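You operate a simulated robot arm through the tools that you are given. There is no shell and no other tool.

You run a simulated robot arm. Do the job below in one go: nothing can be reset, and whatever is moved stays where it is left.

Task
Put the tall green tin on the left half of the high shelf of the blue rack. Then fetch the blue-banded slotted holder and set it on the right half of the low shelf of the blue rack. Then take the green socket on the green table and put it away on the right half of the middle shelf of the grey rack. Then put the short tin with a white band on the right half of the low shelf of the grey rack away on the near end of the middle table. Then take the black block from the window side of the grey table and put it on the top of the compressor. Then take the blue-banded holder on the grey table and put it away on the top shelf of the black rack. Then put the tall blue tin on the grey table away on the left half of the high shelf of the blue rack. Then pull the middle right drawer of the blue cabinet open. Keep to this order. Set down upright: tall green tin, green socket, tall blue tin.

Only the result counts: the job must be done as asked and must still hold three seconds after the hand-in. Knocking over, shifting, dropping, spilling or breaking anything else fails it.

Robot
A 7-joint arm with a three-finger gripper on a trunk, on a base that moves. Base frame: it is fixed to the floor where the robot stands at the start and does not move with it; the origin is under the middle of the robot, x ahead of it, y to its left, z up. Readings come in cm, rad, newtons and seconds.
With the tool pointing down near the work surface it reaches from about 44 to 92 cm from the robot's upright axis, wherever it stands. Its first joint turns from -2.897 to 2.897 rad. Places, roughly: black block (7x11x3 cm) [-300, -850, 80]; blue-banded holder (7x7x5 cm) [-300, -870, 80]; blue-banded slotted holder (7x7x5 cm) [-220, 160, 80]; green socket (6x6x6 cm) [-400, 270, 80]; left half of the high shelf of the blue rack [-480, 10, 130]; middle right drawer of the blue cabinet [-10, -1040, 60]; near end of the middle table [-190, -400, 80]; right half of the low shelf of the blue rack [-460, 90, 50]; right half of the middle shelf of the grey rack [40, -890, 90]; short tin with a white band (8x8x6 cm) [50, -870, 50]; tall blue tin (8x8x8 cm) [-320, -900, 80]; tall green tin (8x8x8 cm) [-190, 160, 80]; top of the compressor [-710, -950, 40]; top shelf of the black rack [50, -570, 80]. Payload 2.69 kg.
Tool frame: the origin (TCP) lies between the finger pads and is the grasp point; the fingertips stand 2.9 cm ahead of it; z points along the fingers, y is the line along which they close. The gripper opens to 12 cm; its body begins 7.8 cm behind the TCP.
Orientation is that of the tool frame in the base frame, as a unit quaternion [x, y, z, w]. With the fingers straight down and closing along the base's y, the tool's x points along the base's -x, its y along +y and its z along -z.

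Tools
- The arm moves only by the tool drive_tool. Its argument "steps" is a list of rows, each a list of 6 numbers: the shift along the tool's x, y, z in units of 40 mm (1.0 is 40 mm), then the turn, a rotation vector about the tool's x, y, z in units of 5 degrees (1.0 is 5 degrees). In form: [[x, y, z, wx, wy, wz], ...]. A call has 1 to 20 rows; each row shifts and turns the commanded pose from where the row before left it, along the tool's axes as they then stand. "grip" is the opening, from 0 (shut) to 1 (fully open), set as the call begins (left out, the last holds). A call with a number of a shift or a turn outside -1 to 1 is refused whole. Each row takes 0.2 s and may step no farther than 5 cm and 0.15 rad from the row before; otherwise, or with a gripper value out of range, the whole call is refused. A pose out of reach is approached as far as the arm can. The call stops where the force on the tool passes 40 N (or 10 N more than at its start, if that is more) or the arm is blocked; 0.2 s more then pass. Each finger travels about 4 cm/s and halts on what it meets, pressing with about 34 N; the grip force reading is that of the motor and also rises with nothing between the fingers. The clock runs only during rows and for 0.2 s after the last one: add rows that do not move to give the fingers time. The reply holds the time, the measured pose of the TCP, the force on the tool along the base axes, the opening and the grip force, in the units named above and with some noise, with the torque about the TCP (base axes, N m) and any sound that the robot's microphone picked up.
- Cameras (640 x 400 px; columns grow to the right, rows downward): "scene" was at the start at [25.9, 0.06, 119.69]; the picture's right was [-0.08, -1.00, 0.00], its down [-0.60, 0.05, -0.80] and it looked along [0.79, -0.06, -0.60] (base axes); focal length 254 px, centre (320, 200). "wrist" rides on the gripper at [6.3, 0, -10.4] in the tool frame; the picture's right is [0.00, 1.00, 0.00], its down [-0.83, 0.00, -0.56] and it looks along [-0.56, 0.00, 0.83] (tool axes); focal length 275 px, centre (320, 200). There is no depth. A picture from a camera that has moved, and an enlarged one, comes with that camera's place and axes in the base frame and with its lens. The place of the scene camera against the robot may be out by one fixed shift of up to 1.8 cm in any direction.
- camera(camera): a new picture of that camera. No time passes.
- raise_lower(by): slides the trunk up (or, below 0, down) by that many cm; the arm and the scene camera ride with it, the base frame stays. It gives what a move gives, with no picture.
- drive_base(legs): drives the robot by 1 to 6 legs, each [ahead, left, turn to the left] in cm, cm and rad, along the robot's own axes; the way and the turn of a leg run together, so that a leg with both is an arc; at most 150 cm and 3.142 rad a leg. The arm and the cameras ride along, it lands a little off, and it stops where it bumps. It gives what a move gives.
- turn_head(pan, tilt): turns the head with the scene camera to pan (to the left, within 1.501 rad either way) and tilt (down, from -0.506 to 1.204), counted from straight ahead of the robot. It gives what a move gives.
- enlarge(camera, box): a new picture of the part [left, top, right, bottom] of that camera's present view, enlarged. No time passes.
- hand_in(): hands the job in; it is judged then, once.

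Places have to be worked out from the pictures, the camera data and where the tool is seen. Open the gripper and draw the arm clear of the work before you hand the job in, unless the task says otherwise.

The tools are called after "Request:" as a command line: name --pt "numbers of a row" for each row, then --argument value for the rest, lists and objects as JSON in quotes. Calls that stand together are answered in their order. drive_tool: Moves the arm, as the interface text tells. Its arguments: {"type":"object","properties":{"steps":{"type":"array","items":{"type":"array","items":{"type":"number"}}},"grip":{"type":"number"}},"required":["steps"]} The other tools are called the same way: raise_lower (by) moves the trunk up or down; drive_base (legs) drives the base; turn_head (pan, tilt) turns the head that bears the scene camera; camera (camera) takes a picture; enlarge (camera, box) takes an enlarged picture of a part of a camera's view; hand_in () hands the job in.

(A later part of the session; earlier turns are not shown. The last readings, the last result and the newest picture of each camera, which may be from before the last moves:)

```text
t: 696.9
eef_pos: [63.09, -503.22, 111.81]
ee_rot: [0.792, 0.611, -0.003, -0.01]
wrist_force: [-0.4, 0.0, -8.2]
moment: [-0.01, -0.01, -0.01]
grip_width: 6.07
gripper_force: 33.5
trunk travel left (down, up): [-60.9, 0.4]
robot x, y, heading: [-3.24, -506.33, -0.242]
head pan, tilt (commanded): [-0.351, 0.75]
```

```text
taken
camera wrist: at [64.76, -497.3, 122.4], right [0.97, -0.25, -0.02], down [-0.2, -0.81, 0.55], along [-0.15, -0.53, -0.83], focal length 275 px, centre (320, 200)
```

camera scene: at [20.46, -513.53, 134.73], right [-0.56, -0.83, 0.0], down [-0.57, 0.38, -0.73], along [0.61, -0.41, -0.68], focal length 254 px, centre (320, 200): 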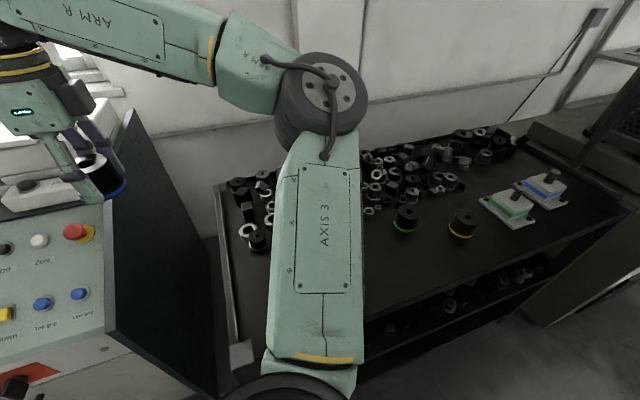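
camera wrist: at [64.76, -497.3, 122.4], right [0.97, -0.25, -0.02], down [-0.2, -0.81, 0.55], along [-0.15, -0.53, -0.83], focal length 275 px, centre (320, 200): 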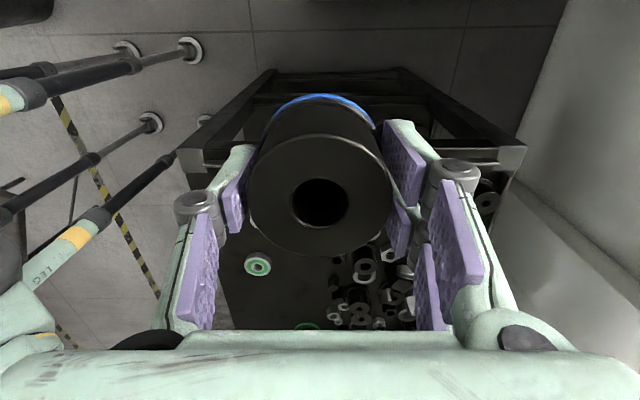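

The front strip of the top is free around (35,-558): the green-banded cup, the yellow-banded cup and a tape roll are at least 15 cm away. I strafe right 42 cm, then shift and retract the arm there.

Request:
drive_base --legs '[[0, -42, 0]]'

Request:
drive_tool --pt "-0.9 -0.83 0 0 0 0" --pt "-0.9 -0.83 0 0 0 0" --pt "-0.9 -0.83 0 0 0 0" --pt "-0.9 -0.83 0 0 0 0" --pt "-0.9 -0.83 0 0 0 0" --pt "0 0 0 0 0 0" --grip 0

Request:
camera --camera "scene"

Request:
camera --camera "wrist"

```text
t: 700.8
eef_pos: [53.0, -544.92, 111.71]
ee_rot: [0.792, 0.61, -0.003, -0.011]
wrist_force: [0.3, -0.4, -7.7]
moment: [-0.06, 0.01, 0.02]
grip_width: 6.09
gripper_force: 34.4
trunk travel left (down, up): [-60.9, 0.4]
robot x, y, heading: [-13.72, -547.43, -0.243]
head pan, tilt (commanded): [-0.351, 0.75]
```

```text
t: 702.2
eef_pos: [32.2, -558.1, 112.01]
ee_rot: [0.792, 0.611, -0.003, -0.01]
wrist_force: [0.2, 1.2, -8.5]
moment: [0.05, 0.02, -0.01]
grip_width: 6.06
gripper_force: 33.7
trunk travel left (down, up): [-60.9, 0.4]
robot x, y, heading: [-13.61, -547.82, -0.239]
head pan, tilt (commanded): [-0.351, 0.75]
```

```text
taken
camera scene: at [10.31, -555.11, 134.72], right [-0.56, -0.83, 0.0], down [-0.57, 0.38, -0.73], along [0.61, -0.41, -0.68], focal length 254 px, centre (320, 200)
```

scene: 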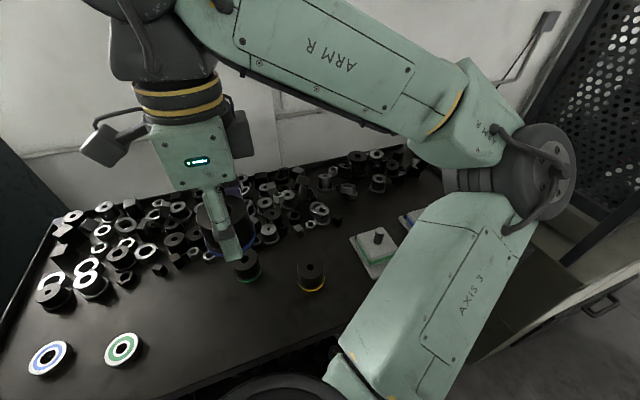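

```text
taken
camera wrist: at [33.88, -552.19, 122.63], right [0.97, -0.25, -0.02], down [-0.2, -0.81, 0.55], along [-0.15, -0.53, -0.83], focal length 275 px, centre (320, 200)
```

wrist: 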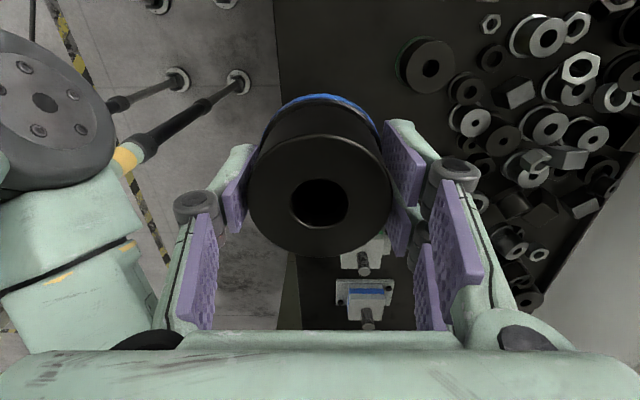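

The spot is right: 6.5 cm inside the front edge, other cups ≥13 cm away. I lower 23 cm, then in small steps.

Request:
drive_tool --pt "0 0 1 0 0 0" --pt "0 0 1 0 0 0" --pt "0 0 1 0 0 0" --pt "0 0 1 0 0 0" --pt "0 0 1 0 0 0" --pt "0 0 0.6 0 0 0" --pt "0 0 0 0 0 0" --grip 0

Request:
camera --camera "wrist"

Request:
camera --camera "scene"

```text
t: 703.8
eef_pos: [32.92, -557.95, 89.98]
ee_rot: [0.792, 0.611, -0.004, -0.011]
wrist_force: [-0.7, -0.2, -7.4]
moment: [0.01, -0.01, 0.01]
grip_width: 6.05
gripper_force: 33.7
out of reach, approached as far as the arm can: row 6
trunk travel left (down, up): [-60.9, 0.4]
robot x, y, heading: [-13.7, -547.84, -0.238]
head pan, tilt (commanded): [-0.351, 0.75]
```

```text
taken
camera wrist: at [34.51, -552.15, 100.59], right [0.97, -0.25, -0.02], down [-0.2, -0.81, 0.55], along [-0.15, -0.53, -0.83], focal length 275 px, centre (320, 200)
```

wrist: 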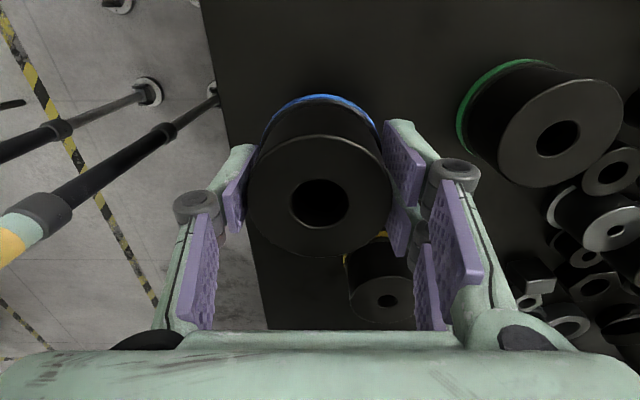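

```text
taken
camera scene: at [10.26, -555.13, 134.74], right [-0.56, -0.83, 0.0], down [-0.57, 0.38, -0.73], along [0.61, -0.41, -0.68], focal length 254 px, centre (320, 200)
```

scene: 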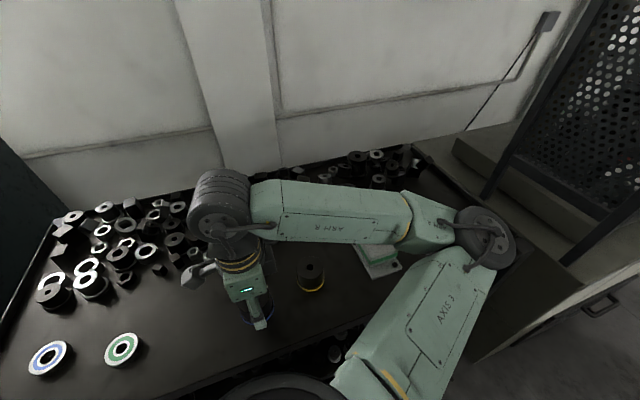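

The arm can't fold further down, so I use the trunk: 4 cm down, then small steps.

Request:
raise_lower --by -4

Request:
raise_lower --by -1

Request:
enlarge --camera "scene" --box '[190, 220, 350, 340]'

```text
t: 704.6
eef_pos: [32.79, -557.93, 85.96]
ee_rot: [0.792, 0.611, -0.004, -0.011]
wrist_force: [-1.1, -0.2, -8.8]
moment: [0.0, -0.02, 0.03]
grip_width: 6.04
gripper_force: 34.1
trunk travel left (down, up): [-56.9, 4.4]
robot x, y, heading: [-13.65, -547.61, -0.245]
head pan, tilt (commanded): [-0.351, 0.75]
```

```text
t: 705.2
eef_pos: [32.82, -558.06, 85.15]
ee_rot: [0.791, 0.611, -0.003, -0.009]
wrist_force: [0.0, 1.8, 20.1]
moment: [0.19, -0.09, 0.07]
grip_width: 6.07
gripper_force: 34.2
trunk travel left (down, up): [-55.9, 5.4]
robot x, y, heading: [-13.85, -547.49, -0.242]
head pan, tilt (commanded): [-0.351, 0.75]
```

```text
3.33 times, centred on (270, 280) of scene
camera zoom: at [10.15, -555.09, 129.81], right [-0.56, -0.83, 0.0], down [-0.57, 0.38, -0.73], along [0.61, -0.41, -0.68], focal length 848 px, centre (487, -67)
```

zoom: 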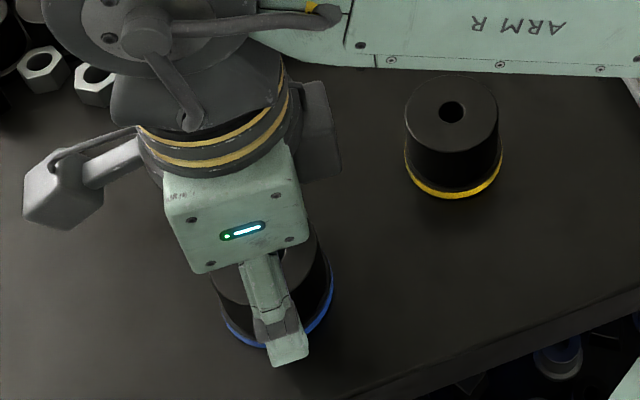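

Contact (20 N) at z 85.2: the holder stands on the rack's top. I ease up 2 mm, open to 7.6 cm and rise.

Request:
raise_lower --by 0.2

Request:
drive_tool --pt "0 0 0 0 0 0" --pt "0 0 0 0 0 0" --pt "0 0 0 0 0 0" --pt "0 0 0 0 0 0" --grip 0.65

Request:
raise_lower --by 5

Request:
camera --camera "wrist"

```text
t: 705.7
eef_pos: [32.89, -558.09, 85.22]
ee_rot: [0.792, 0.61, -0.003, -0.01]
wrist_force: [3.0, 1.8, 1.2]
moment: [0.13, -0.37, 0.01]
grip_width: 6.07
gripper_force: 33.7
trunk travel left (down, up): [-56.1, 5.2]
robot x, y, heading: [-13.35, -547.84, -0.238]
head pan, tilt (commanded): [-0.351, 0.75]
```

```text
t: 706.7
eef_pos: [32.91, -557.94, 85.11]
ee_rot: [0.792, 0.61, -0.004, -0.01]
wrist_force: [0.1, 0.7, 0.0]
moment: [-0.03, 0.0, 0.0]
grip_width: 7.8
gripper_force: 0.1
trunk travel left (down, up): [-56.1, 5.2]
robot x, y, heading: [-13.28, -547.8, -0.241]
head pan, tilt (commanded): [-0.351, 0.75]
```

```text
t: 707.6
eef_pos: [32.96, -558.04, 90.31]
ee_rot: [0.792, 0.61, -0.004, -0.011]
wrist_force: [-0.3, -0.6, 0.4]
moment: [-0.01, 0.01, 0.01]
grip_width: 7.8
gripper_force: 0.1
trunk travel left (down, up): [-61.1, 0.2]
robot x, y, heading: [-13.2, -547.17, -0.241]
head pan, tilt (commanded): [-0.351, 0.75]
```

```text
taken
camera wrist: at [34.51, -552.15, 100.83], right [0.97, -0.25, -0.02], down [-0.2, -0.81, 0.55], along [-0.15, -0.53, -0.83], focal length 275 px, centre (320, 200)
```

wrist: 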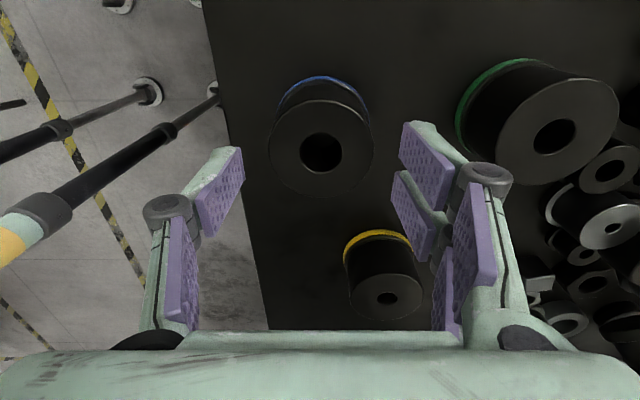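

The holder stands on the black rack's top. I lift the hand 20 cm, strafe left back to the passage and reverse out west.

Request:
drive_tool --pt "0 0 -1 0 0 0" --pt "0 0 -1 0 0 0" --pt "0 0 -1 0 0 0" --pt "0 0 -1 0 0 0" --pt "0 0 -1 0 0 0" --pt "0 0 -0.6 0 0 0" --pt "0 0 0 0 0 0" --grip 0.65

Request:
camera --camera "wrist"

Request:
drive_base --legs '[[0, 70, 0], [0, 70, 0]]'

```text
t: 709.2
eef_pos: [33.33, -558.39, 112.5]
ee_rot: [0.792, 0.611, -0.003, -0.01]
wrist_force: [0.4, 0.1, 0.8]
moment: [0.02, -0.01, -0.01]
grip_width: 7.78
gripper_force: 0.0
trunk travel left (down, up): [-61.1, 0.2]
robot x, y, heading: [-13.62, -547.87, -0.243]
head pan, tilt (commanded): [-0.351, 0.75]
```

```text
taken
camera wrist: at [34.9, -552.46, 123.2], right [0.97, -0.25, -0.02], down [-0.2, -0.81, 0.55], along [-0.15, -0.53, -0.83], focal length 275 px, centre (320, 200)
```

wrist: 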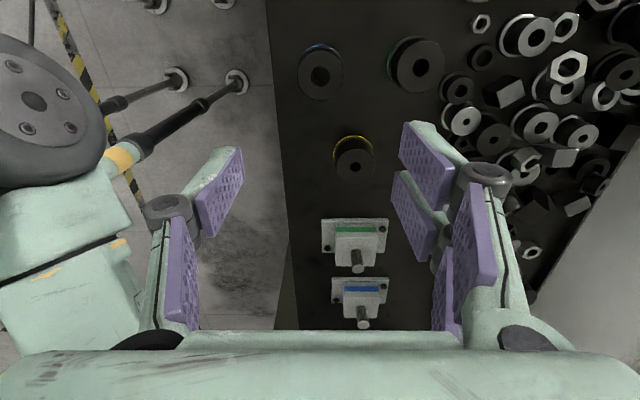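

```text
t: 720.6
eef_pos: [66.84, -422.32, 112.46]
ee_rot: [0.792, 0.611, -0.003, -0.01]
wrist_force: [0.4, 0.2, 0.0]
moment: [0.0, 0.03, -0.02]
grip_width: 7.8
gripper_force: 0.0
trunk travel left (down, up): [-61.1, 0.2]
robot x, y, heading: [19.69, -411.39, -0.247]
head pan, tilt (commanded): [-0.351, 0.75]
```

Now straight back west between cart and bin.

Request:
drive_base --legs '[[-58, 0, 0], [-60, 0, 0]]'

Request:
camera --camera "wrist"

```text
t: 726.9
eef_pos: [-48.2, -394.14, 112.49]
ee_rot: [0.791, 0.612, -0.002, -0.01]
wrist_force: [0.5, 0.0, -0.1]
moment: [0.02, -0.02, 0.0]
grip_width: 7.8
gripper_force: 0.0
trunk travel left (down, up): [-61.1, 0.2]
robot x, y, heading: [-95.05, -383.51, -0.236]
head pan, tilt (commanded): [-0.351, 0.75]
```

```text
taken
camera wrist: at [-46.59, -388.2, 123.17], right [0.97, -0.24, -0.02], down [-0.19, -0.81, 0.55], along [-0.15, -0.53, -0.83], focal length 275 px, centre (320, 200)
```

wrist: 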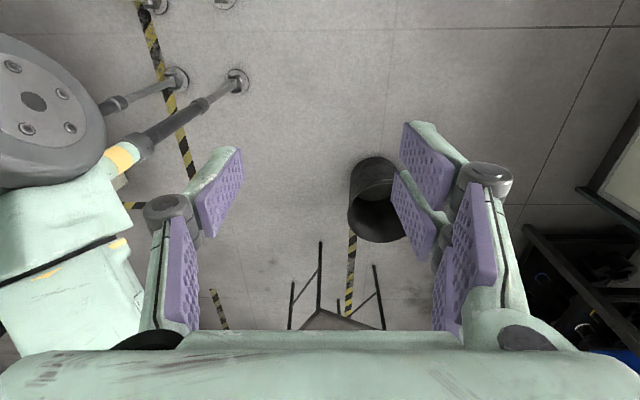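

I check the bin's place with the head camera from here.

Request:
turn_head --pan -0.6 --tilt 0.85

Request:
camera --camera "scene"

Request:
turn_head --pan -0.3 --tilt 0.7

Request:
camera --camera "scene"

```text
t: 727.6
eef_pos: [-48.19, -394.2, 112.54]
ee_rot: [0.79, 0.613, -0.003, -0.01]
wrist_force: [-0.7, 0.1, -0.9]
moment: [-0.02, 0.0, 0.01]
grip_width: 7.81
gripper_force: 0.1
trunk travel left (down, up): [-61.1, 0.2]
robot x, y, heading: [-95.15, -383.39, -0.232]
head pan, tilt (commanded): [-0.6, 0.85]
```

```text
taken
camera scene: at [-72.88, -392.2, 134.15], right [-0.74, -0.67, 0.0], down [-0.5, 0.56, -0.66], along [0.44, -0.49, -0.75], focal length 254 px, centre (320, 200)
```

scene: 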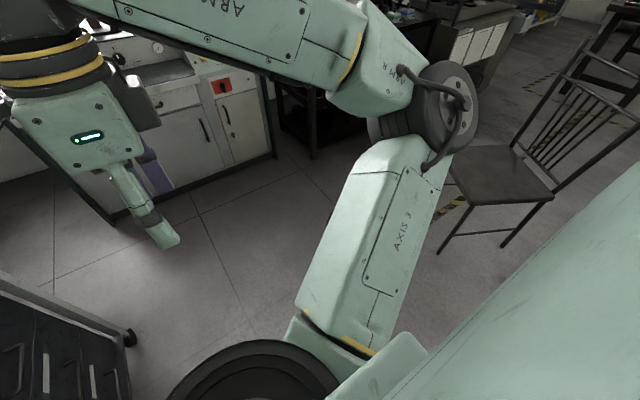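

```text
t: 728.5
eef_pos: [-48.16, -394.11, 112.58]
ee_rot: [0.791, 0.612, -0.003, -0.01]
wrist_force: [0.4, -0.7, -0.4]
moment: [-0.02, -0.01, 0.0]
grip_width: 7.8
gripper_force: 0.1
trunk travel left (down, up): [-61.1, 0.2]
robot x, y, heading: [-94.86, -383.59, -0.233]
head pan, tilt (commanded): [-0.3, 0.7]
```

```text
taken
camera scene: at [-70.83, -390.74, 135.37], right [-0.51, -0.86, 0.0], down [-0.55, 0.33, -0.76], along [0.66, -0.39, -0.64], focal length 254 px, centre (320, 200)
```

scene: 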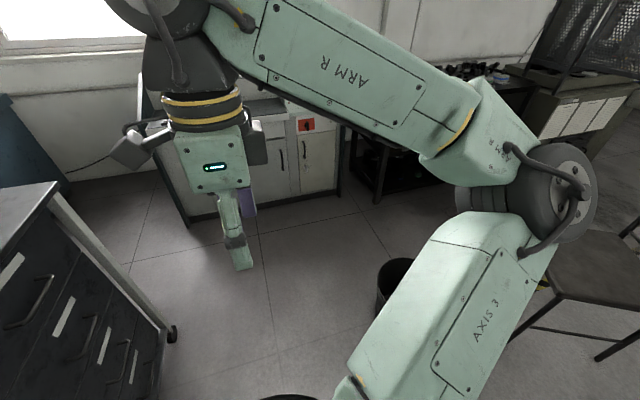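

Comparing with the first pictures (centre about [-38,-436]) the bin has been shoved to about [-38,-456] by my base while passing. I will put it back: I drive to about [-100,-447], west of it, to push it north with the hand.

Request:
drive_base --legs '[[0, -63, 0], [10, 0, 0]]'

Request:
turn_head --pan 0.0 --tilt 0.9

Request:
camera --camera "scene"

Request:
camera --camera "wrist"

```text
t: 734.6
eef_pos: [-52.8, -457.37, 112.47]
ee_rot: [0.788, 0.615, -0.004, -0.011]
wrist_force: [0.2, -0.4, -1.2]
moment: [0.02, 0.0, 0.01]
grip_width: 7.78
gripper_force: 0.0
trunk travel left (down, up): [-61.1, 0.2]
robot x, y, heading: [-99.73, -446.83, -0.227]
head pan, tilt (commanded): [-0.3, 0.7]
```

```text
t: 735.4
eef_pos: [-53.01, -457.39, 112.51]
ee_rot: [0.788, 0.615, -0.002, -0.009]
wrist_force: [-0.2, 0.0, -0.4]
moment: [0.0, -0.03, -0.02]
grip_width: 7.81
gripper_force: 0.0
trunk travel left (down, up): [-61.1, 0.2]
robot x, y, heading: [-99.75, -447.48, -0.228]
head pan, tilt (commanded): [0.0, 0.901]
```

```text
taken
camera scene: at [-75.57, -451.64, 133.76], right [-0.23, -0.97, 0.0], down [-0.76, 0.18, -0.62], along [0.61, -0.14, -0.78], focal length 254 px, centre (320, 200)
```

scene: 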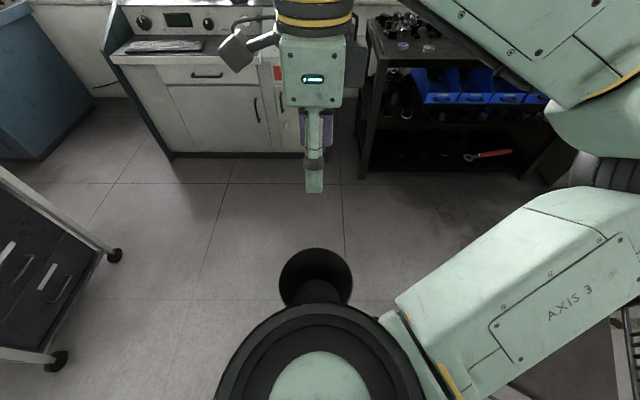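

```text
taken
camera wrist: at [-51.35, -451.5, 123.15], right [0.97, -0.24, -0.02], down [-0.19, -0.81, 0.55], along [-0.15, -0.53, -0.83], focal length 275 px, centre (320, 200)
```

wrist: 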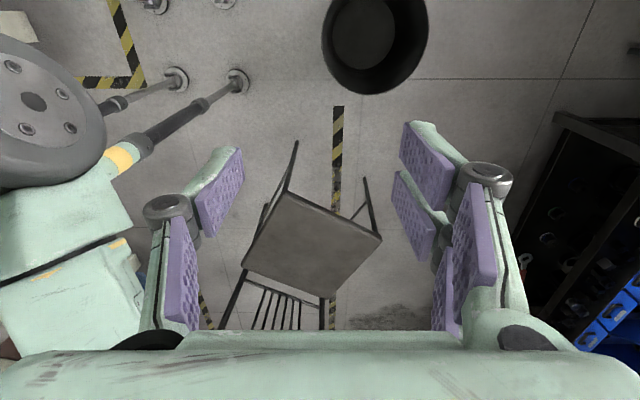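

From above the bin's centre is at [-39.3,-459.8], upright. I bring the closed hand to its south side at [-39,-480], then lower the trunk by 40 cm.

Request:
drive_tool --pt "-0.675 0.672 0 0 0 0" --pt "-0.675 0.672 0 0 0 0" --pt "-0.675 0.672 0 0 0 0" --pt "-0.675 0.672 0 0 0 0" --pt "-0.675 0.672 0 0 0 0" --pt "-0.675 0.672 0 0 0 0" --pt "-0.675 0.672 0 0 0 0" --pt "0 0 0 0 0 0" --grip 0

Request:
raise_lower --by -40

Request:
camera --camera "scene"

Request:
camera --camera "wrist"

```text
t: 737.2
eef_pos: [-39.31, -480.26, 111.97]
ee_rot: [0.789, 0.615, -0.003, -0.009]
wrist_force: [-0.4, 0.2, -0.5]
moment: [-0.01, -0.02, 0.0]
grip_width: 0.01
gripper_force: 28.4
trunk travel left (down, up): [-61.1, 0.2]
robot x, y, heading: [-99.49, -446.93, -0.227]
head pan, tilt (commanded): [0.0, 0.901]
```

```text
t: 741.0
eef_pos: [-39.33, -480.23, 71.96]
ee_rot: [0.788, 0.615, -0.004, -0.01]
wrist_force: [-0.5, 1.0, -0.2]
moment: [0.0, 0.04, 0.0]
grip_width: 0.0
gripper_force: 29.1
trunk travel left (down, up): [-21.1, 40.2]
robot x, y, heading: [-99.82, -447.18, -0.231]
head pan, tilt (commanded): [0.0, 0.901]
```

```text
taken
camera scene: at [-75.57, -451.63, 93.76], right [-0.23, -0.97, 0.0], down [-0.76, 0.18, -0.62], along [0.6, -0.14, -0.78], focal length 254 px, centre (320, 200)
```

scene: 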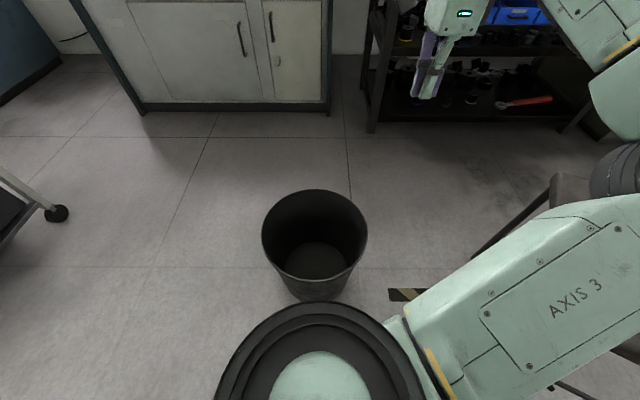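

```text
taken
camera wrist: at [-37.79, -474.42, 82.62], right [0.97, -0.24, -0.02], down [-0.19, -0.81, 0.55], along [-0.15, -0.53, -0.83], focal length 275 px, centre (320, 200)
```

wrist: 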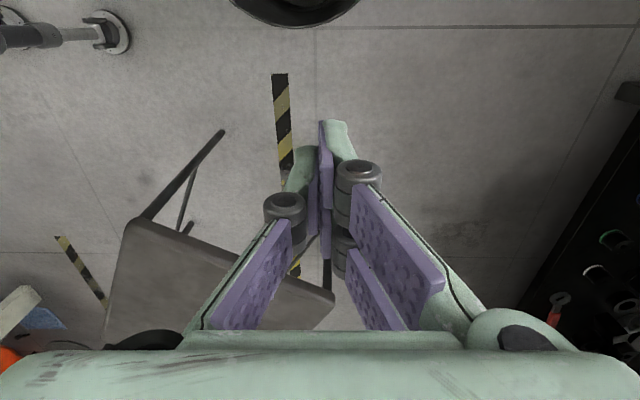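

The elbow hangs near the chair; I look right before lowering further.

Request:
turn_head --pan -0.9 --tilt 0.7

Request:
camera --camera "scene"

```text
t: 742.2
eef_pos: [-39.37, -480.37, 72.09]
ee_rot: [0.788, 0.615, -0.003, -0.01]
wrist_force: [-0.5, 0.2, 0.4]
moment: [-0.01, 0.01, -0.04]
grip_width: 0.0
gripper_force: 28.6
trunk travel left (down, up): [-21.1, 40.2]
robot x, y, heading: [-99.71, -446.97, -0.23]
head pan, tilt (commanded): [-0.901, 0.7]
```

```text
taken
camera scene: at [-79.29, -457.59, 95.37], right [-0.9, -0.43, 0.0], down [-0.28, 0.58, -0.76], along [0.33, -0.69, -0.64], focal length 254 px, centre (320, 200)
```

scene: 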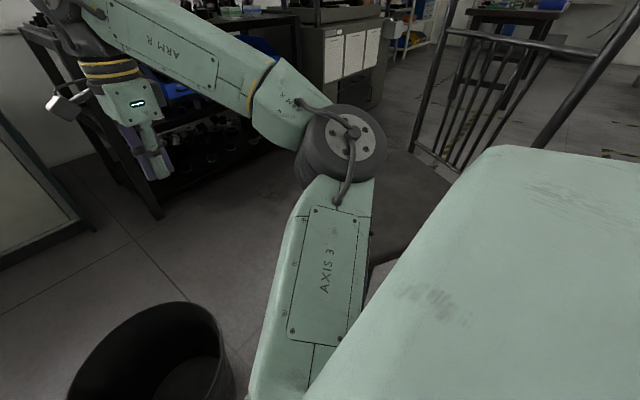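

The elbow would come down onto the chair seat here, so I change the plan: strafe left 22 cm and pull the bin from inside, further from the chair.

Request:
drive_base --legs '[[-2, 22, 0]]'

Request:
camera --camera "wrist"

Request:
turn_head --pan -0.1 --tilt 0.9

Request:
camera --camera "scene"

```text
t: 744.5
eef_pos: [-36.35, -458.34, 71.86]
ee_rot: [0.788, 0.616, -0.004, -0.01]
wrist_force: [0.1, -0.1, -0.4]
moment: [0.01, 0.02, 0.02]
grip_width: 0.0
gripper_force: 28.6
trunk travel left (down, up): [-21.1, 40.2]
robot x, y, heading: [-96.48, -424.94, -0.225]
head pan, tilt (commanded): [-0.901, 0.7]
```

```text
taken
camera wrist: at [-34.71, -452.42, 82.61], right [0.97, -0.24, -0.02], down [-0.19, -0.81, 0.55], along [-0.15, -0.53, -0.83], focal length 275 px, centre (320, 200)
```

wrist: 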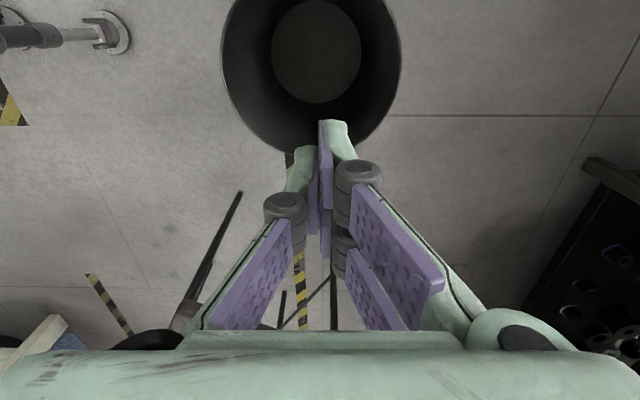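

```text
t: 745.6
eef_pos: [-36.2, -458.34, 72.04]
ee_rot: [0.788, 0.616, -0.004, -0.01]
wrist_force: [-0.2, -0.2, 0.5]
moment: [-0.03, 0.03, 0.0]
grip_width: 0.0
gripper_force: 28.8
trunk travel left (down, up): [-21.1, 40.2]
robot x, y, heading: [-96.65, -425.03, -0.232]
head pan, tilt (commanded): [-0.099, 0.901]
```

```text
taken
camera scene: at [-72.74, -430.41, 93.76], right [-0.32, -0.95, 0.0], down [-0.74, 0.25, -0.62], along [0.59, -0.2, -0.78], focal length 254 px, centre (320, 200)
```

scene: 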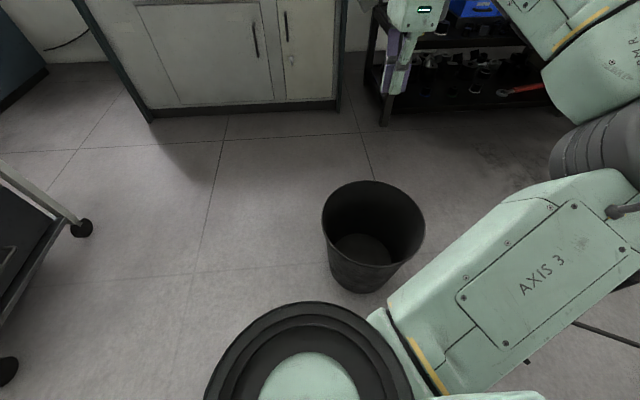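

The hand is right over the bin's opening. I lower the closed fingers 42 cm so that they just dip into it (z≈30).

Request:
drive_tool --pt "0 0 1 0 0 0" --pt "0 0 1 0 0 0" --pt "0 0 1 0 0 0" --pt "0 0 1 0 0 0" --pt "0 0 1 0 0 0" --pt "0 0 1 0 0 0" --pt "0 0 1 0 0 0" --pt "0 0 1 0 0 0" --pt "0 0 0 0 0 0" --grip 0

Request:
camera --camera "scene"

Request:
camera --camera "wrist"

```text
t: 747.6
eef_pos: [-36.87, -457.9, 40.0]
ee_rot: [0.788, 0.616, -0.003, -0.01]
wrist_force: [0.2, 0.2, 0.3]
moment: [0.01, 0.02, 0.0]
grip_width: 0.0
gripper_force: 28.7
trunk travel left (down, up): [-21.1, 40.2]
robot x, y, heading: [-96.8, -424.9, -0.224]
head pan, tilt (commanded): [-0.099, 0.901]
```

```text
taken
camera scene: at [-72.74, -430.41, 93.75], right [-0.32, -0.95, 0.0], down [-0.74, 0.25, -0.62], along [0.59, -0.2, -0.78], focal length 254 px, centre (320, 200)
```

scene: 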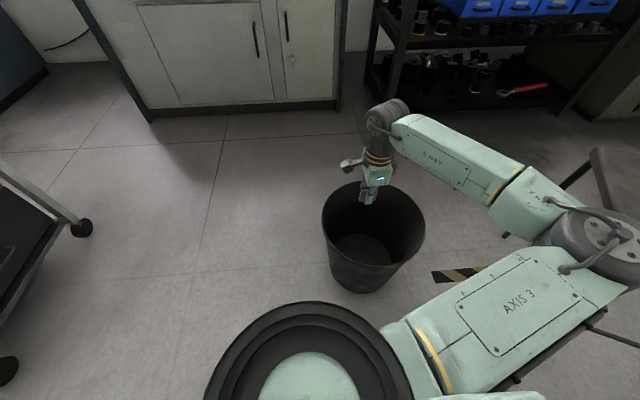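

```text
taken
camera wrist: at [-35.32, -452.02, 50.65], right [0.97, -0.24, -0.02], down [-0.19, -0.81, 0.55], along [-0.15, -0.53, -0.83], focal length 275 px, centre (320, 200)
```

wrist: 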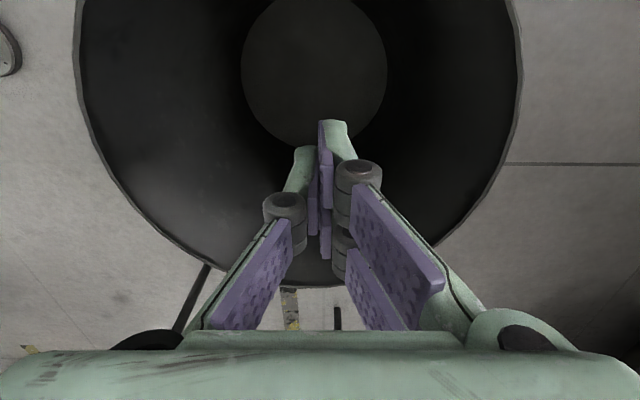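

Fingers are over the opening. I lower another 9.5 cm.

Request:
drive_tool --pt "0.2 0 0.8 0 0 0" --pt "0.2 0 0.8 0 0 0" --pt "0.2 0 0.75 0 0 0" --pt "0 0 0 0 0 0" --grip 0

Request:
camera --camera "scene"

Request:
camera --camera "wrist"

```text
t: 748.6
eef_pos: [-36.46, -455.65, 30.61]
ee_rot: [0.788, 0.616, -0.003, -0.01]
wrist_force: [-0.1, 0.6, 0.1]
moment: [0.02, -0.02, -0.01]
grip_width: 0.0
gripper_force: 28.2
trunk travel left (down, up): [-21.1, 40.2]
robot x, y, heading: [-96.66, -425.54, -0.222]
head pan, tilt (commanded): [-0.099, 0.901]
```

```text
taken
camera scene: at [-72.74, -430.41, 93.75], right [-0.32, -0.95, 0.0], down [-0.74, 0.25, -0.62], along [0.59, -0.2, -0.78], focal length 254 px, centre (320, 200)
```

scene: 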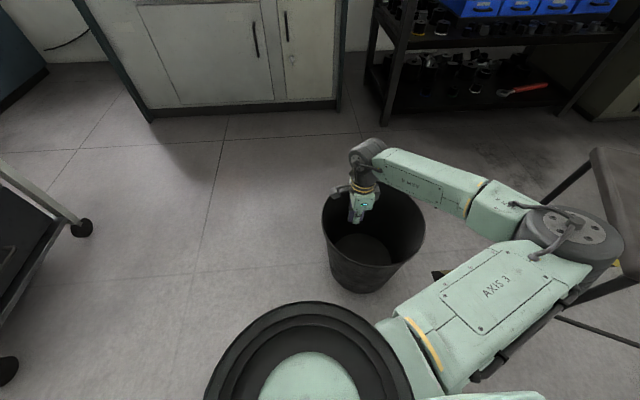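

```text
taken
camera wrist: at [-34.84, -449.68, 41.22], right [0.97, -0.24, -0.02], down [-0.19, -0.81, 0.55], along [-0.15, -0.53, -0.83], focal length 275 px, centre (320, 200)
```

wrist: 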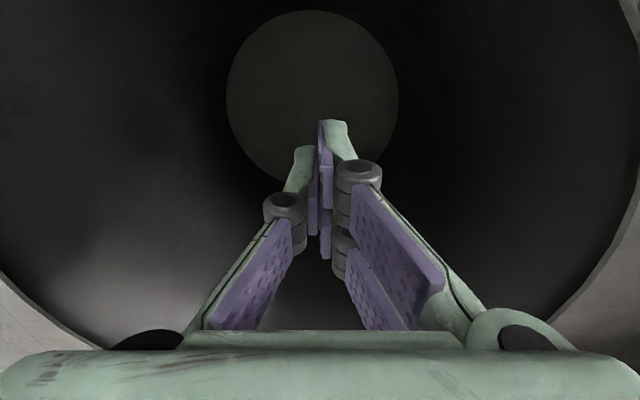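

The bin's centre is at [-38.7,-458.4] (seen from its bottom). I align the hand with it and pull north: first 12 cm, watching the force.

Request:
drive_tool --pt "-0.134 -0.533 0 0 0 0" --pt "0.727 -0.181 0 0 0 0" --pt "0.727 -0.181 0 0 0 0" --pt "0.727 -0.181 0 0 0 0" --pt "0.727 -0.181 0 0 0 0" --pt "0 0 0 0 0 0" --grip 0

Request:
camera --camera "wrist"

Request:
camera --camera "scene"

```text
t: 750.0
eef_pos: [-38.6, -443.63, 30.89]
ee_rot: [0.788, 0.616, -0.003, -0.01]
wrist_force: [0.2, -2.8, 0.4]
moment: [-0.07, -0.01, -0.02]
grip_width: 0.0
gripper_force: 28.1
trunk travel left (down, up): [-21.1, 40.2]
robot x, y, heading: [-96.29, -425.22, -0.222]
head pan, tilt (commanded): [-0.099, 0.901]
```

```text
taken
camera wrist: at [-37.01, -437.63, 41.5], right [0.97, -0.24, -0.02], down [-0.19, -0.81, 0.55], along [-0.15, -0.53, -0.83], focal length 275 px, centre (320, 200)
```

wrist: 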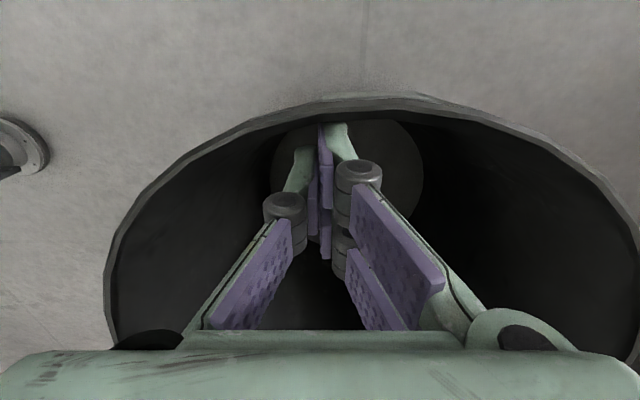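

```text
taken
camera scene: at [-72.74, -430.41, 93.75], right [-0.32, -0.95, 0.0], down [-0.74, 0.25, -0.62], along [0.59, -0.2, -0.78], focal length 254 px, centre (320, 200)
```

scene: 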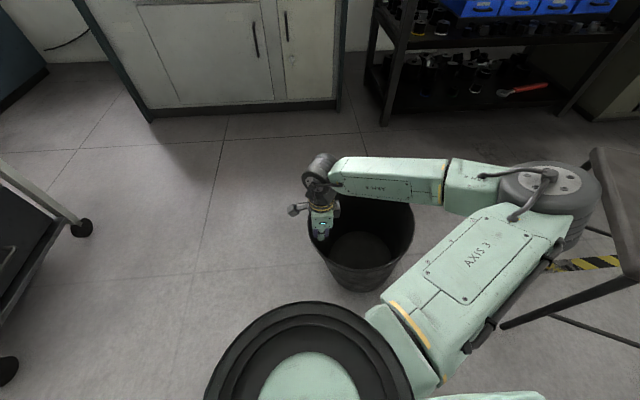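

It slides with only ~3 N. The bin is now at y≈-455.5; I pull 15 cm further.

Request:
drive_tool --pt "0.727 -0.181 0 0 0 0" --pt "0.727 -0.181 0 0 0 0" --pt "0.727 -0.181 0 0 0 0" --pt "0.727 -0.181 0 0 0 0" --pt "0.727 -0.181 0 0 0 0" --pt "0 0 0 0 0 0" --grip 0

Request:
camera --camera "wrist"

Request:
camera --camera "scene"

```text
t: 751.5
eef_pos: [-38.57, -428.44, 30.96]
ee_rot: [0.788, 0.615, -0.004, -0.011]
wrist_force: [-0.3, -0.2, 0.3]
moment: [0.0, -0.01, -0.02]
grip_width: 0.0
gripper_force: 28.1
trunk travel left (down, up): [-21.1, 40.2]
robot x, y, heading: [-97.14, -425.43, -0.229]
head pan, tilt (commanded): [-0.099, 0.901]
```

```text
taken
camera wrist: at [-36.99, -422.6, 41.6], right [0.97, -0.24, -0.02], down [-0.19, -0.81, 0.55], along [-0.15, -0.53, -0.83], focal length 275 px, centre (320, 200)
```

wrist: 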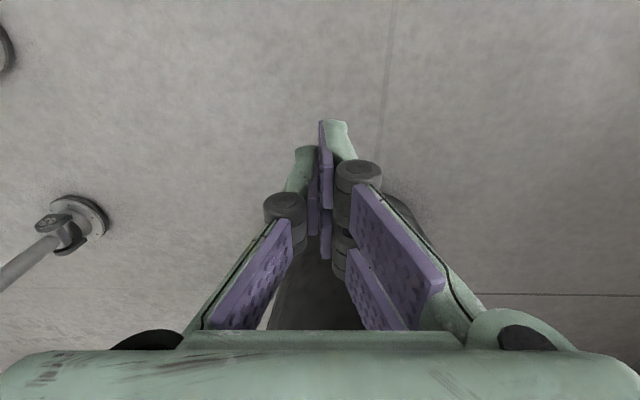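

```text
taken
camera scene: at [-72.74, -430.41, 93.75], right [-0.32, -0.95, 0.0], down [-0.74, 0.25, -0.62], along [0.59, -0.2, -0.78], focal length 254 px, centre (320, 200)
```

scene: 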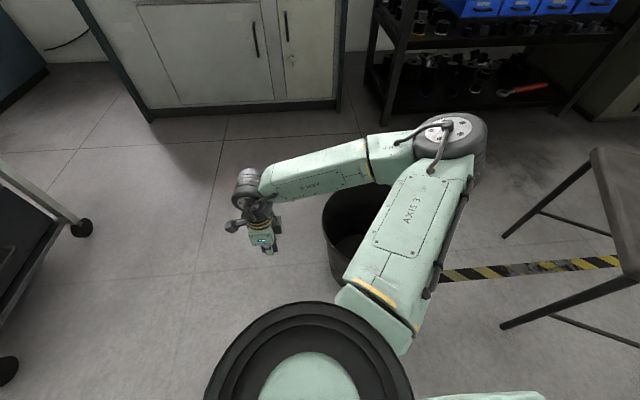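

The fingers slipped over the rim and the bin stayed put (it seems upright). A better way is to pinch its rim: I raise the hand and roll it back by 90° so that it closes sideways.

Request:
drive_tool --pt "0 0 -1 0 0 0" --pt "0 0 -1 0 0 0" --pt "0 0 -1 0 0 0" --pt "0 0 -1 0 0 0" --pt "0 0 -1 0 0 0" --pt "0 0 -1 0 0 0" --pt "0 0 -1 0 0 0" --pt "0 0 -1 0 0 0" --pt "0 0 0 0 0 0" --grip 0

Request:
drive_tool --pt "0 0 0 0 0 -1" --pt "0 0 0 0 0 -1" --pt "0 0 0 0 0 -1" --pt "0 0 0 0 0 -1" --pt "0 0 0 0 0 -1" --pt "0 0 0 0 0 -1" --pt "0 0 0 0 0 -1" --pt "0 0 0 0 0 -1" --pt "0 0 0 0 0 -1" --pt "0 0 0 0 0 -1" --pt "0 0 0 0 0 -1" --pt "0 0 0 0 0 -1" --pt "0 0 0 0 0 -1" --pt "0 0 0 0 0 -1" --pt "0 0 0 0 0 -1" --pt "0 0 0 0 0 -1" --pt "0 0 0 0 0 -1" --pt "0 0 0 0 0 -1" --pt "0 0 0 0 0 0" --grip 0.4

Request:
camera --camera "wrist"

Request:
camera --camera "scene"

```text
t: 753.5
eef_pos: [-38.06, -428.9, 62.88]
ee_rot: [0.788, 0.616, -0.004, -0.011]
wrist_force: [0.3, -0.1, -0.6]
moment: [-0.03, 0.01, -0.01]
grip_width: 0.01
gripper_force: 28.9
trunk travel left (down, up): [-21.1, 40.2]
robot x, y, heading: [-96.58, -425.23, -0.224]
head pan, tilt (commanded): [-0.099, 0.901]
```

```text
t: 757.5
eef_pos: [-38.05, -428.92, 62.98]
ee_rot: [0.121, 0.993, 0.004, -0.009]
wrist_force: [-0.1, -0.5, -0.1]
moment: [-0.04, -0.05, 0.03]
grip_width: 4.8
gripper_force: 0.0
trunk travel left (down, up): [-21.1, 40.2]
robot x, y, heading: [-96.73, -425.44, -0.222]
head pan, tilt (commanded): [-0.099, 0.901]
```

```text
taken
camera wrist: at [-44.09, -427.66, 73.65], right [0.24, 0.97, 0.01], down [0.82, -0.2, 0.54], along [0.53, -0.12, -0.84], focal length 275 px, centre (320, 200)
```

wrist: 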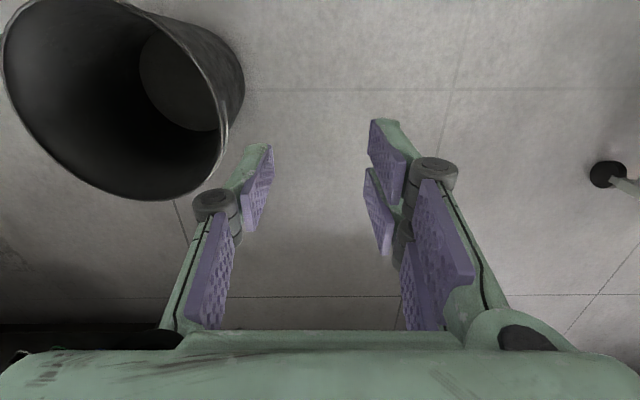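

```text
taken
camera scene: at [-72.74, -430.41, 93.75], right [-0.32, -0.95, 0.0], down [-0.74, 0.25, -0.62], along [0.59, -0.2, -0.78], focal length 254 px, centre (320, 200)
```

scene: 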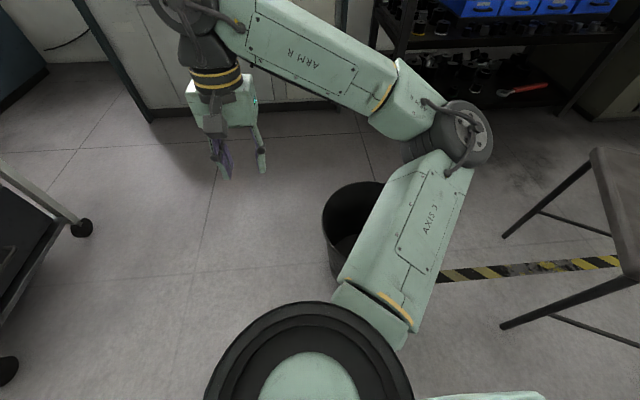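

The bin stands upright at about [-40,-462]. I bring the open fingers above its north rim.

Request:
drive_tool --pt "-0.12 -0.9 0 0 0 0" --pt "-0.12 -0.9 0 0 0 0" --pt "-0.12 -0.9 0 0 0 0" --pt "-0.12 -0.9 0 0 0 0" --pt "-0.12 -0.9 0 0 0 0" --pt "0 0 0 0 0 0" --grip 0.4

Request:
camera --camera "wrist"

Request:
camera --camera "scene"

```text
t: 758.9
eef_pos: [-40.04, -446.95, 62.8]
ee_rot: [0.123, 0.992, 0.005, -0.01]
wrist_force: [-0.3, -0.3, 0.4]
moment: [-0.01, -0.01, 0.02]
grip_width: 4.81
gripper_force: 0.0
trunk travel left (down, up): [-21.1, 40.2]
robot x, y, heading: [-96.77, -425.32, -0.229]
head pan, tilt (commanded): [-0.099, 0.901]
```

```text
taken
camera wrist: at [-46.14, -445.76, 73.47], right [0.24, 0.97, 0.01], down [0.82, -0.2, 0.54], along [0.53, -0.12, -0.84], focal length 275 px, centre (320, 200)
```

wrist: 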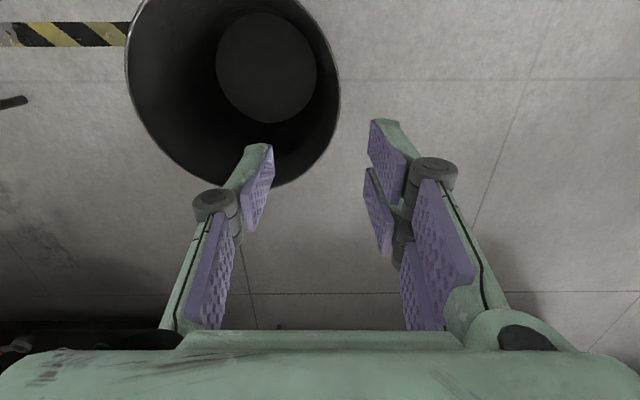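

```text
taken
camera scene: at [-72.74, -430.41, 93.75], right [-0.32, -0.95, 0.0], down [-0.74, 0.25, -0.62], along [0.59, -0.2, -0.78], focal length 254 px, centre (320, 200)
```

scene: 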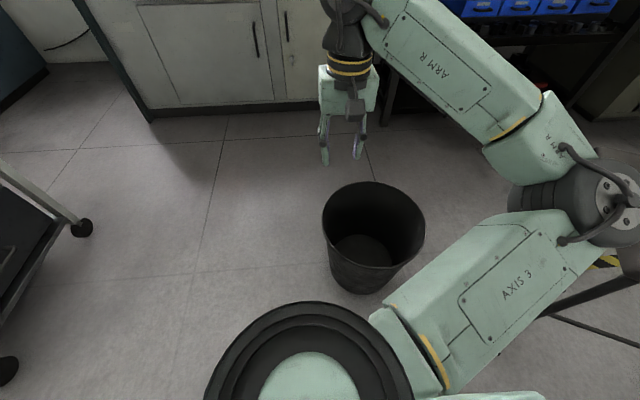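

The rim's north wall is 2.3 cm left of the tool axis. I shift and lower the open fingers over the wall to z≈34.

Request:
drive_tool --pt "0 0.58 0 0 0 0" --pt "0 0 1 0 0 0" --pt "0 0 1 0 0 0" --pt "0 0 1 0 0 0" --pt "0 0 1 0 0 0" --pt "0 0 1 0 0 0" --pt "0 0 0 0 0 0" --grip 0.4

Request:
camera --camera "wrist"

Request:
camera --camera "scene"

```text
t: 760.5
eef_pos: [-39.86, -444.57, 42.79]
ee_rot: [0.122, 0.993, 0.005, -0.009]
wrist_force: [0.5, -0.1, 0.0]
moment: [0.0, 0.01, -0.01]
grip_width: 4.81
gripper_force: 0.1
trunk travel left (down, up): [-21.1, 40.2]
robot x, y, heading: [-96.6, -424.99, -0.224]
head pan, tilt (commanded): [-0.099, 0.901]
```

```text
taken
camera wrist: at [-45.88, -443.28, 53.5], right [0.24, 0.97, 0.01], down [0.82, -0.2, 0.54], along [0.53, -0.12, -0.84], focal length 275 px, centre (320, 200)
```

wrist: 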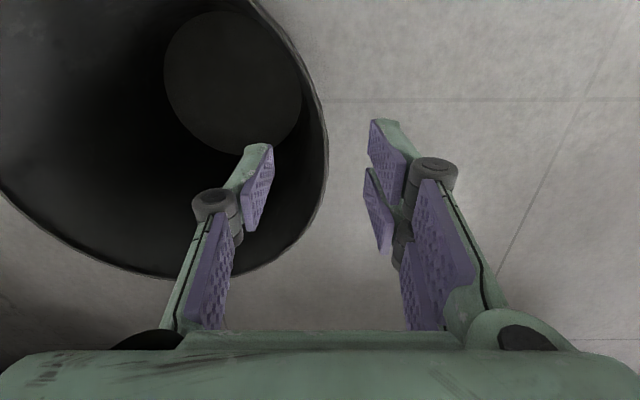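

```text
taken
camera scene: at [-72.74, -430.41, 93.75], right [-0.32, -0.95, 0.0], down [-0.74, 0.25, -0.62], along [0.59, -0.2, -0.78], focal length 254 px, centre (320, 200)
```

scene: 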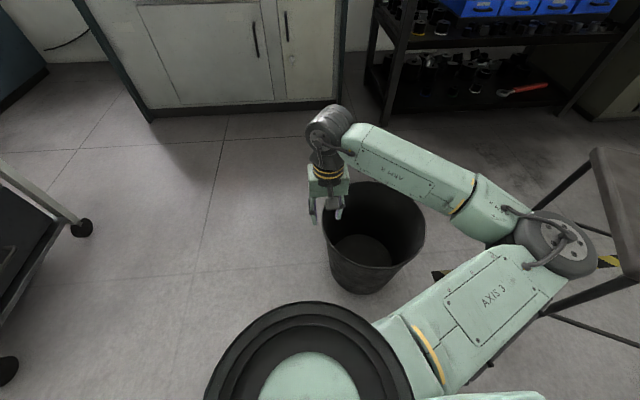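

The wall is nicely between the fingers. I lower 9 cm and close on it.

Request:
drive_tool --pt "0 0 0.8 0 0 0" --pt "0 0 0.8 0 0 0" --pt "0 0 0.65 0 0 0" --pt "0 0 0 0 0 0" --grip 0.4

Request:
drive_tool --pt "0 0 0 0 0 0" --pt "0 0 0 0 0 0" --pt "0 0 0 0 0 0" --pt "0 0 0 0 0 0" --grip 0

Request:
camera --camera "wrist"

```text
t: 761.5
eef_pos: [-39.95, -444.4, 33.85]
ee_rot: [0.122, 0.992, 0.005, -0.009]
wrist_force: [1.0, 0.9, -0.6]
moment: [0.01, -0.04, 0.0]
grip_width: 4.78
gripper_force: 0.0
trunk travel left (down, up): [-21.1, 40.2]
robot x, y, heading: [-96.7, -425.02, -0.229]
head pan, tilt (commanded): [-0.099, 0.901]
```

```text
t: 762.5
eef_pos: [-39.91, -444.54, 33.94]
ee_rot: [0.122, 0.992, 0.004, -0.009]
wrist_force: [0.4, -3.6, 7.4]
moment: [-0.05, -0.01, -0.01]
grip_width: 0.0
gripper_force: 22.2
trunk travel left (down, up): [-21.1, 40.2]
robot x, y, heading: [-96.39, -425.17, -0.227]
head pan, tilt (commanded): [-0.099, 0.901]
```

```text
taken
camera wrist: at [-46.03, -443.2, 44.69], right [0.24, 0.97, 0.01], down [0.82, -0.2, 0.54], along [0.53, -0.12, -0.84], focal length 275 px, centre (320, 200)
```

wrist: 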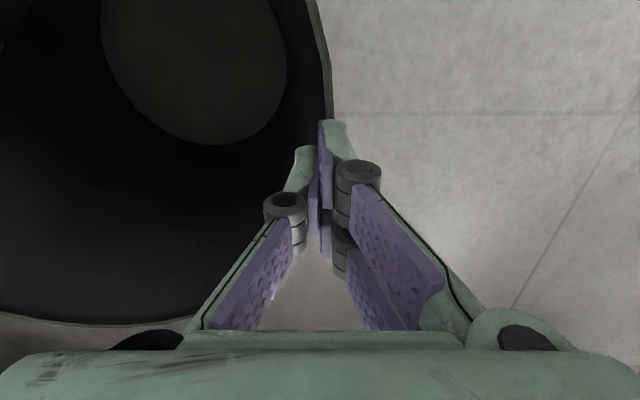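

The wall is thin; the fingers have closed on it. I try a gentle pull of 6 cm north.

Request:
drive_tool --pt "-0.12 0.486 0 0 0 0" --pt "-0.12 0.486 0 0 0 0" --pt "-0.12 0.486 0 0 0 0" --pt "0 0 0 0 0 0" --grip 0

Request:
camera --camera "wrist"

Request:
camera --camera "scene"

```text
t: 763.5
eef_pos: [-37.07, -439.12, 33.84]
ee_rot: [0.122, 0.993, 0.005, -0.01]
wrist_force: [0.3, 0.6, -1.2]
moment: [-0.01, -0.01, -0.03]
grip_width: 0.01
gripper_force: 28.7
trunk travel left (down, up): [-21.1, 40.2]
robot x, y, heading: [-96.76, -424.64, -0.225]
head pan, tilt (commanded): [-0.099, 0.901]
```

```text
taken
camera wrist: at [-43.22, -437.79, 44.5], right [0.24, 0.97, 0.01], down [0.82, -0.2, 0.54], along [0.53, -0.12, -0.84], focal length 275 px, centre (320, 200)
```

wrist: 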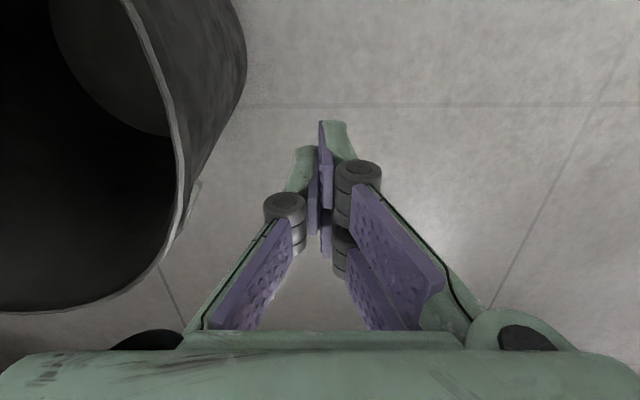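

```text
taken
camera scene: at [-72.74, -430.41, 93.75], right [-0.32, -0.95, 0.0], down [-0.74, 0.25, -0.62], along [0.59, -0.2, -0.78], focal length 254 px, centre (320, 200)
```

scene: 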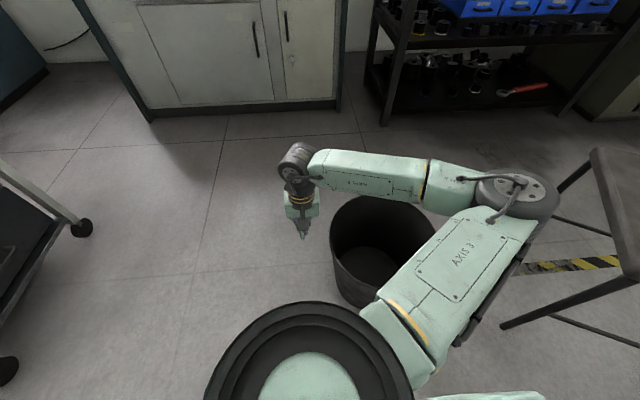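

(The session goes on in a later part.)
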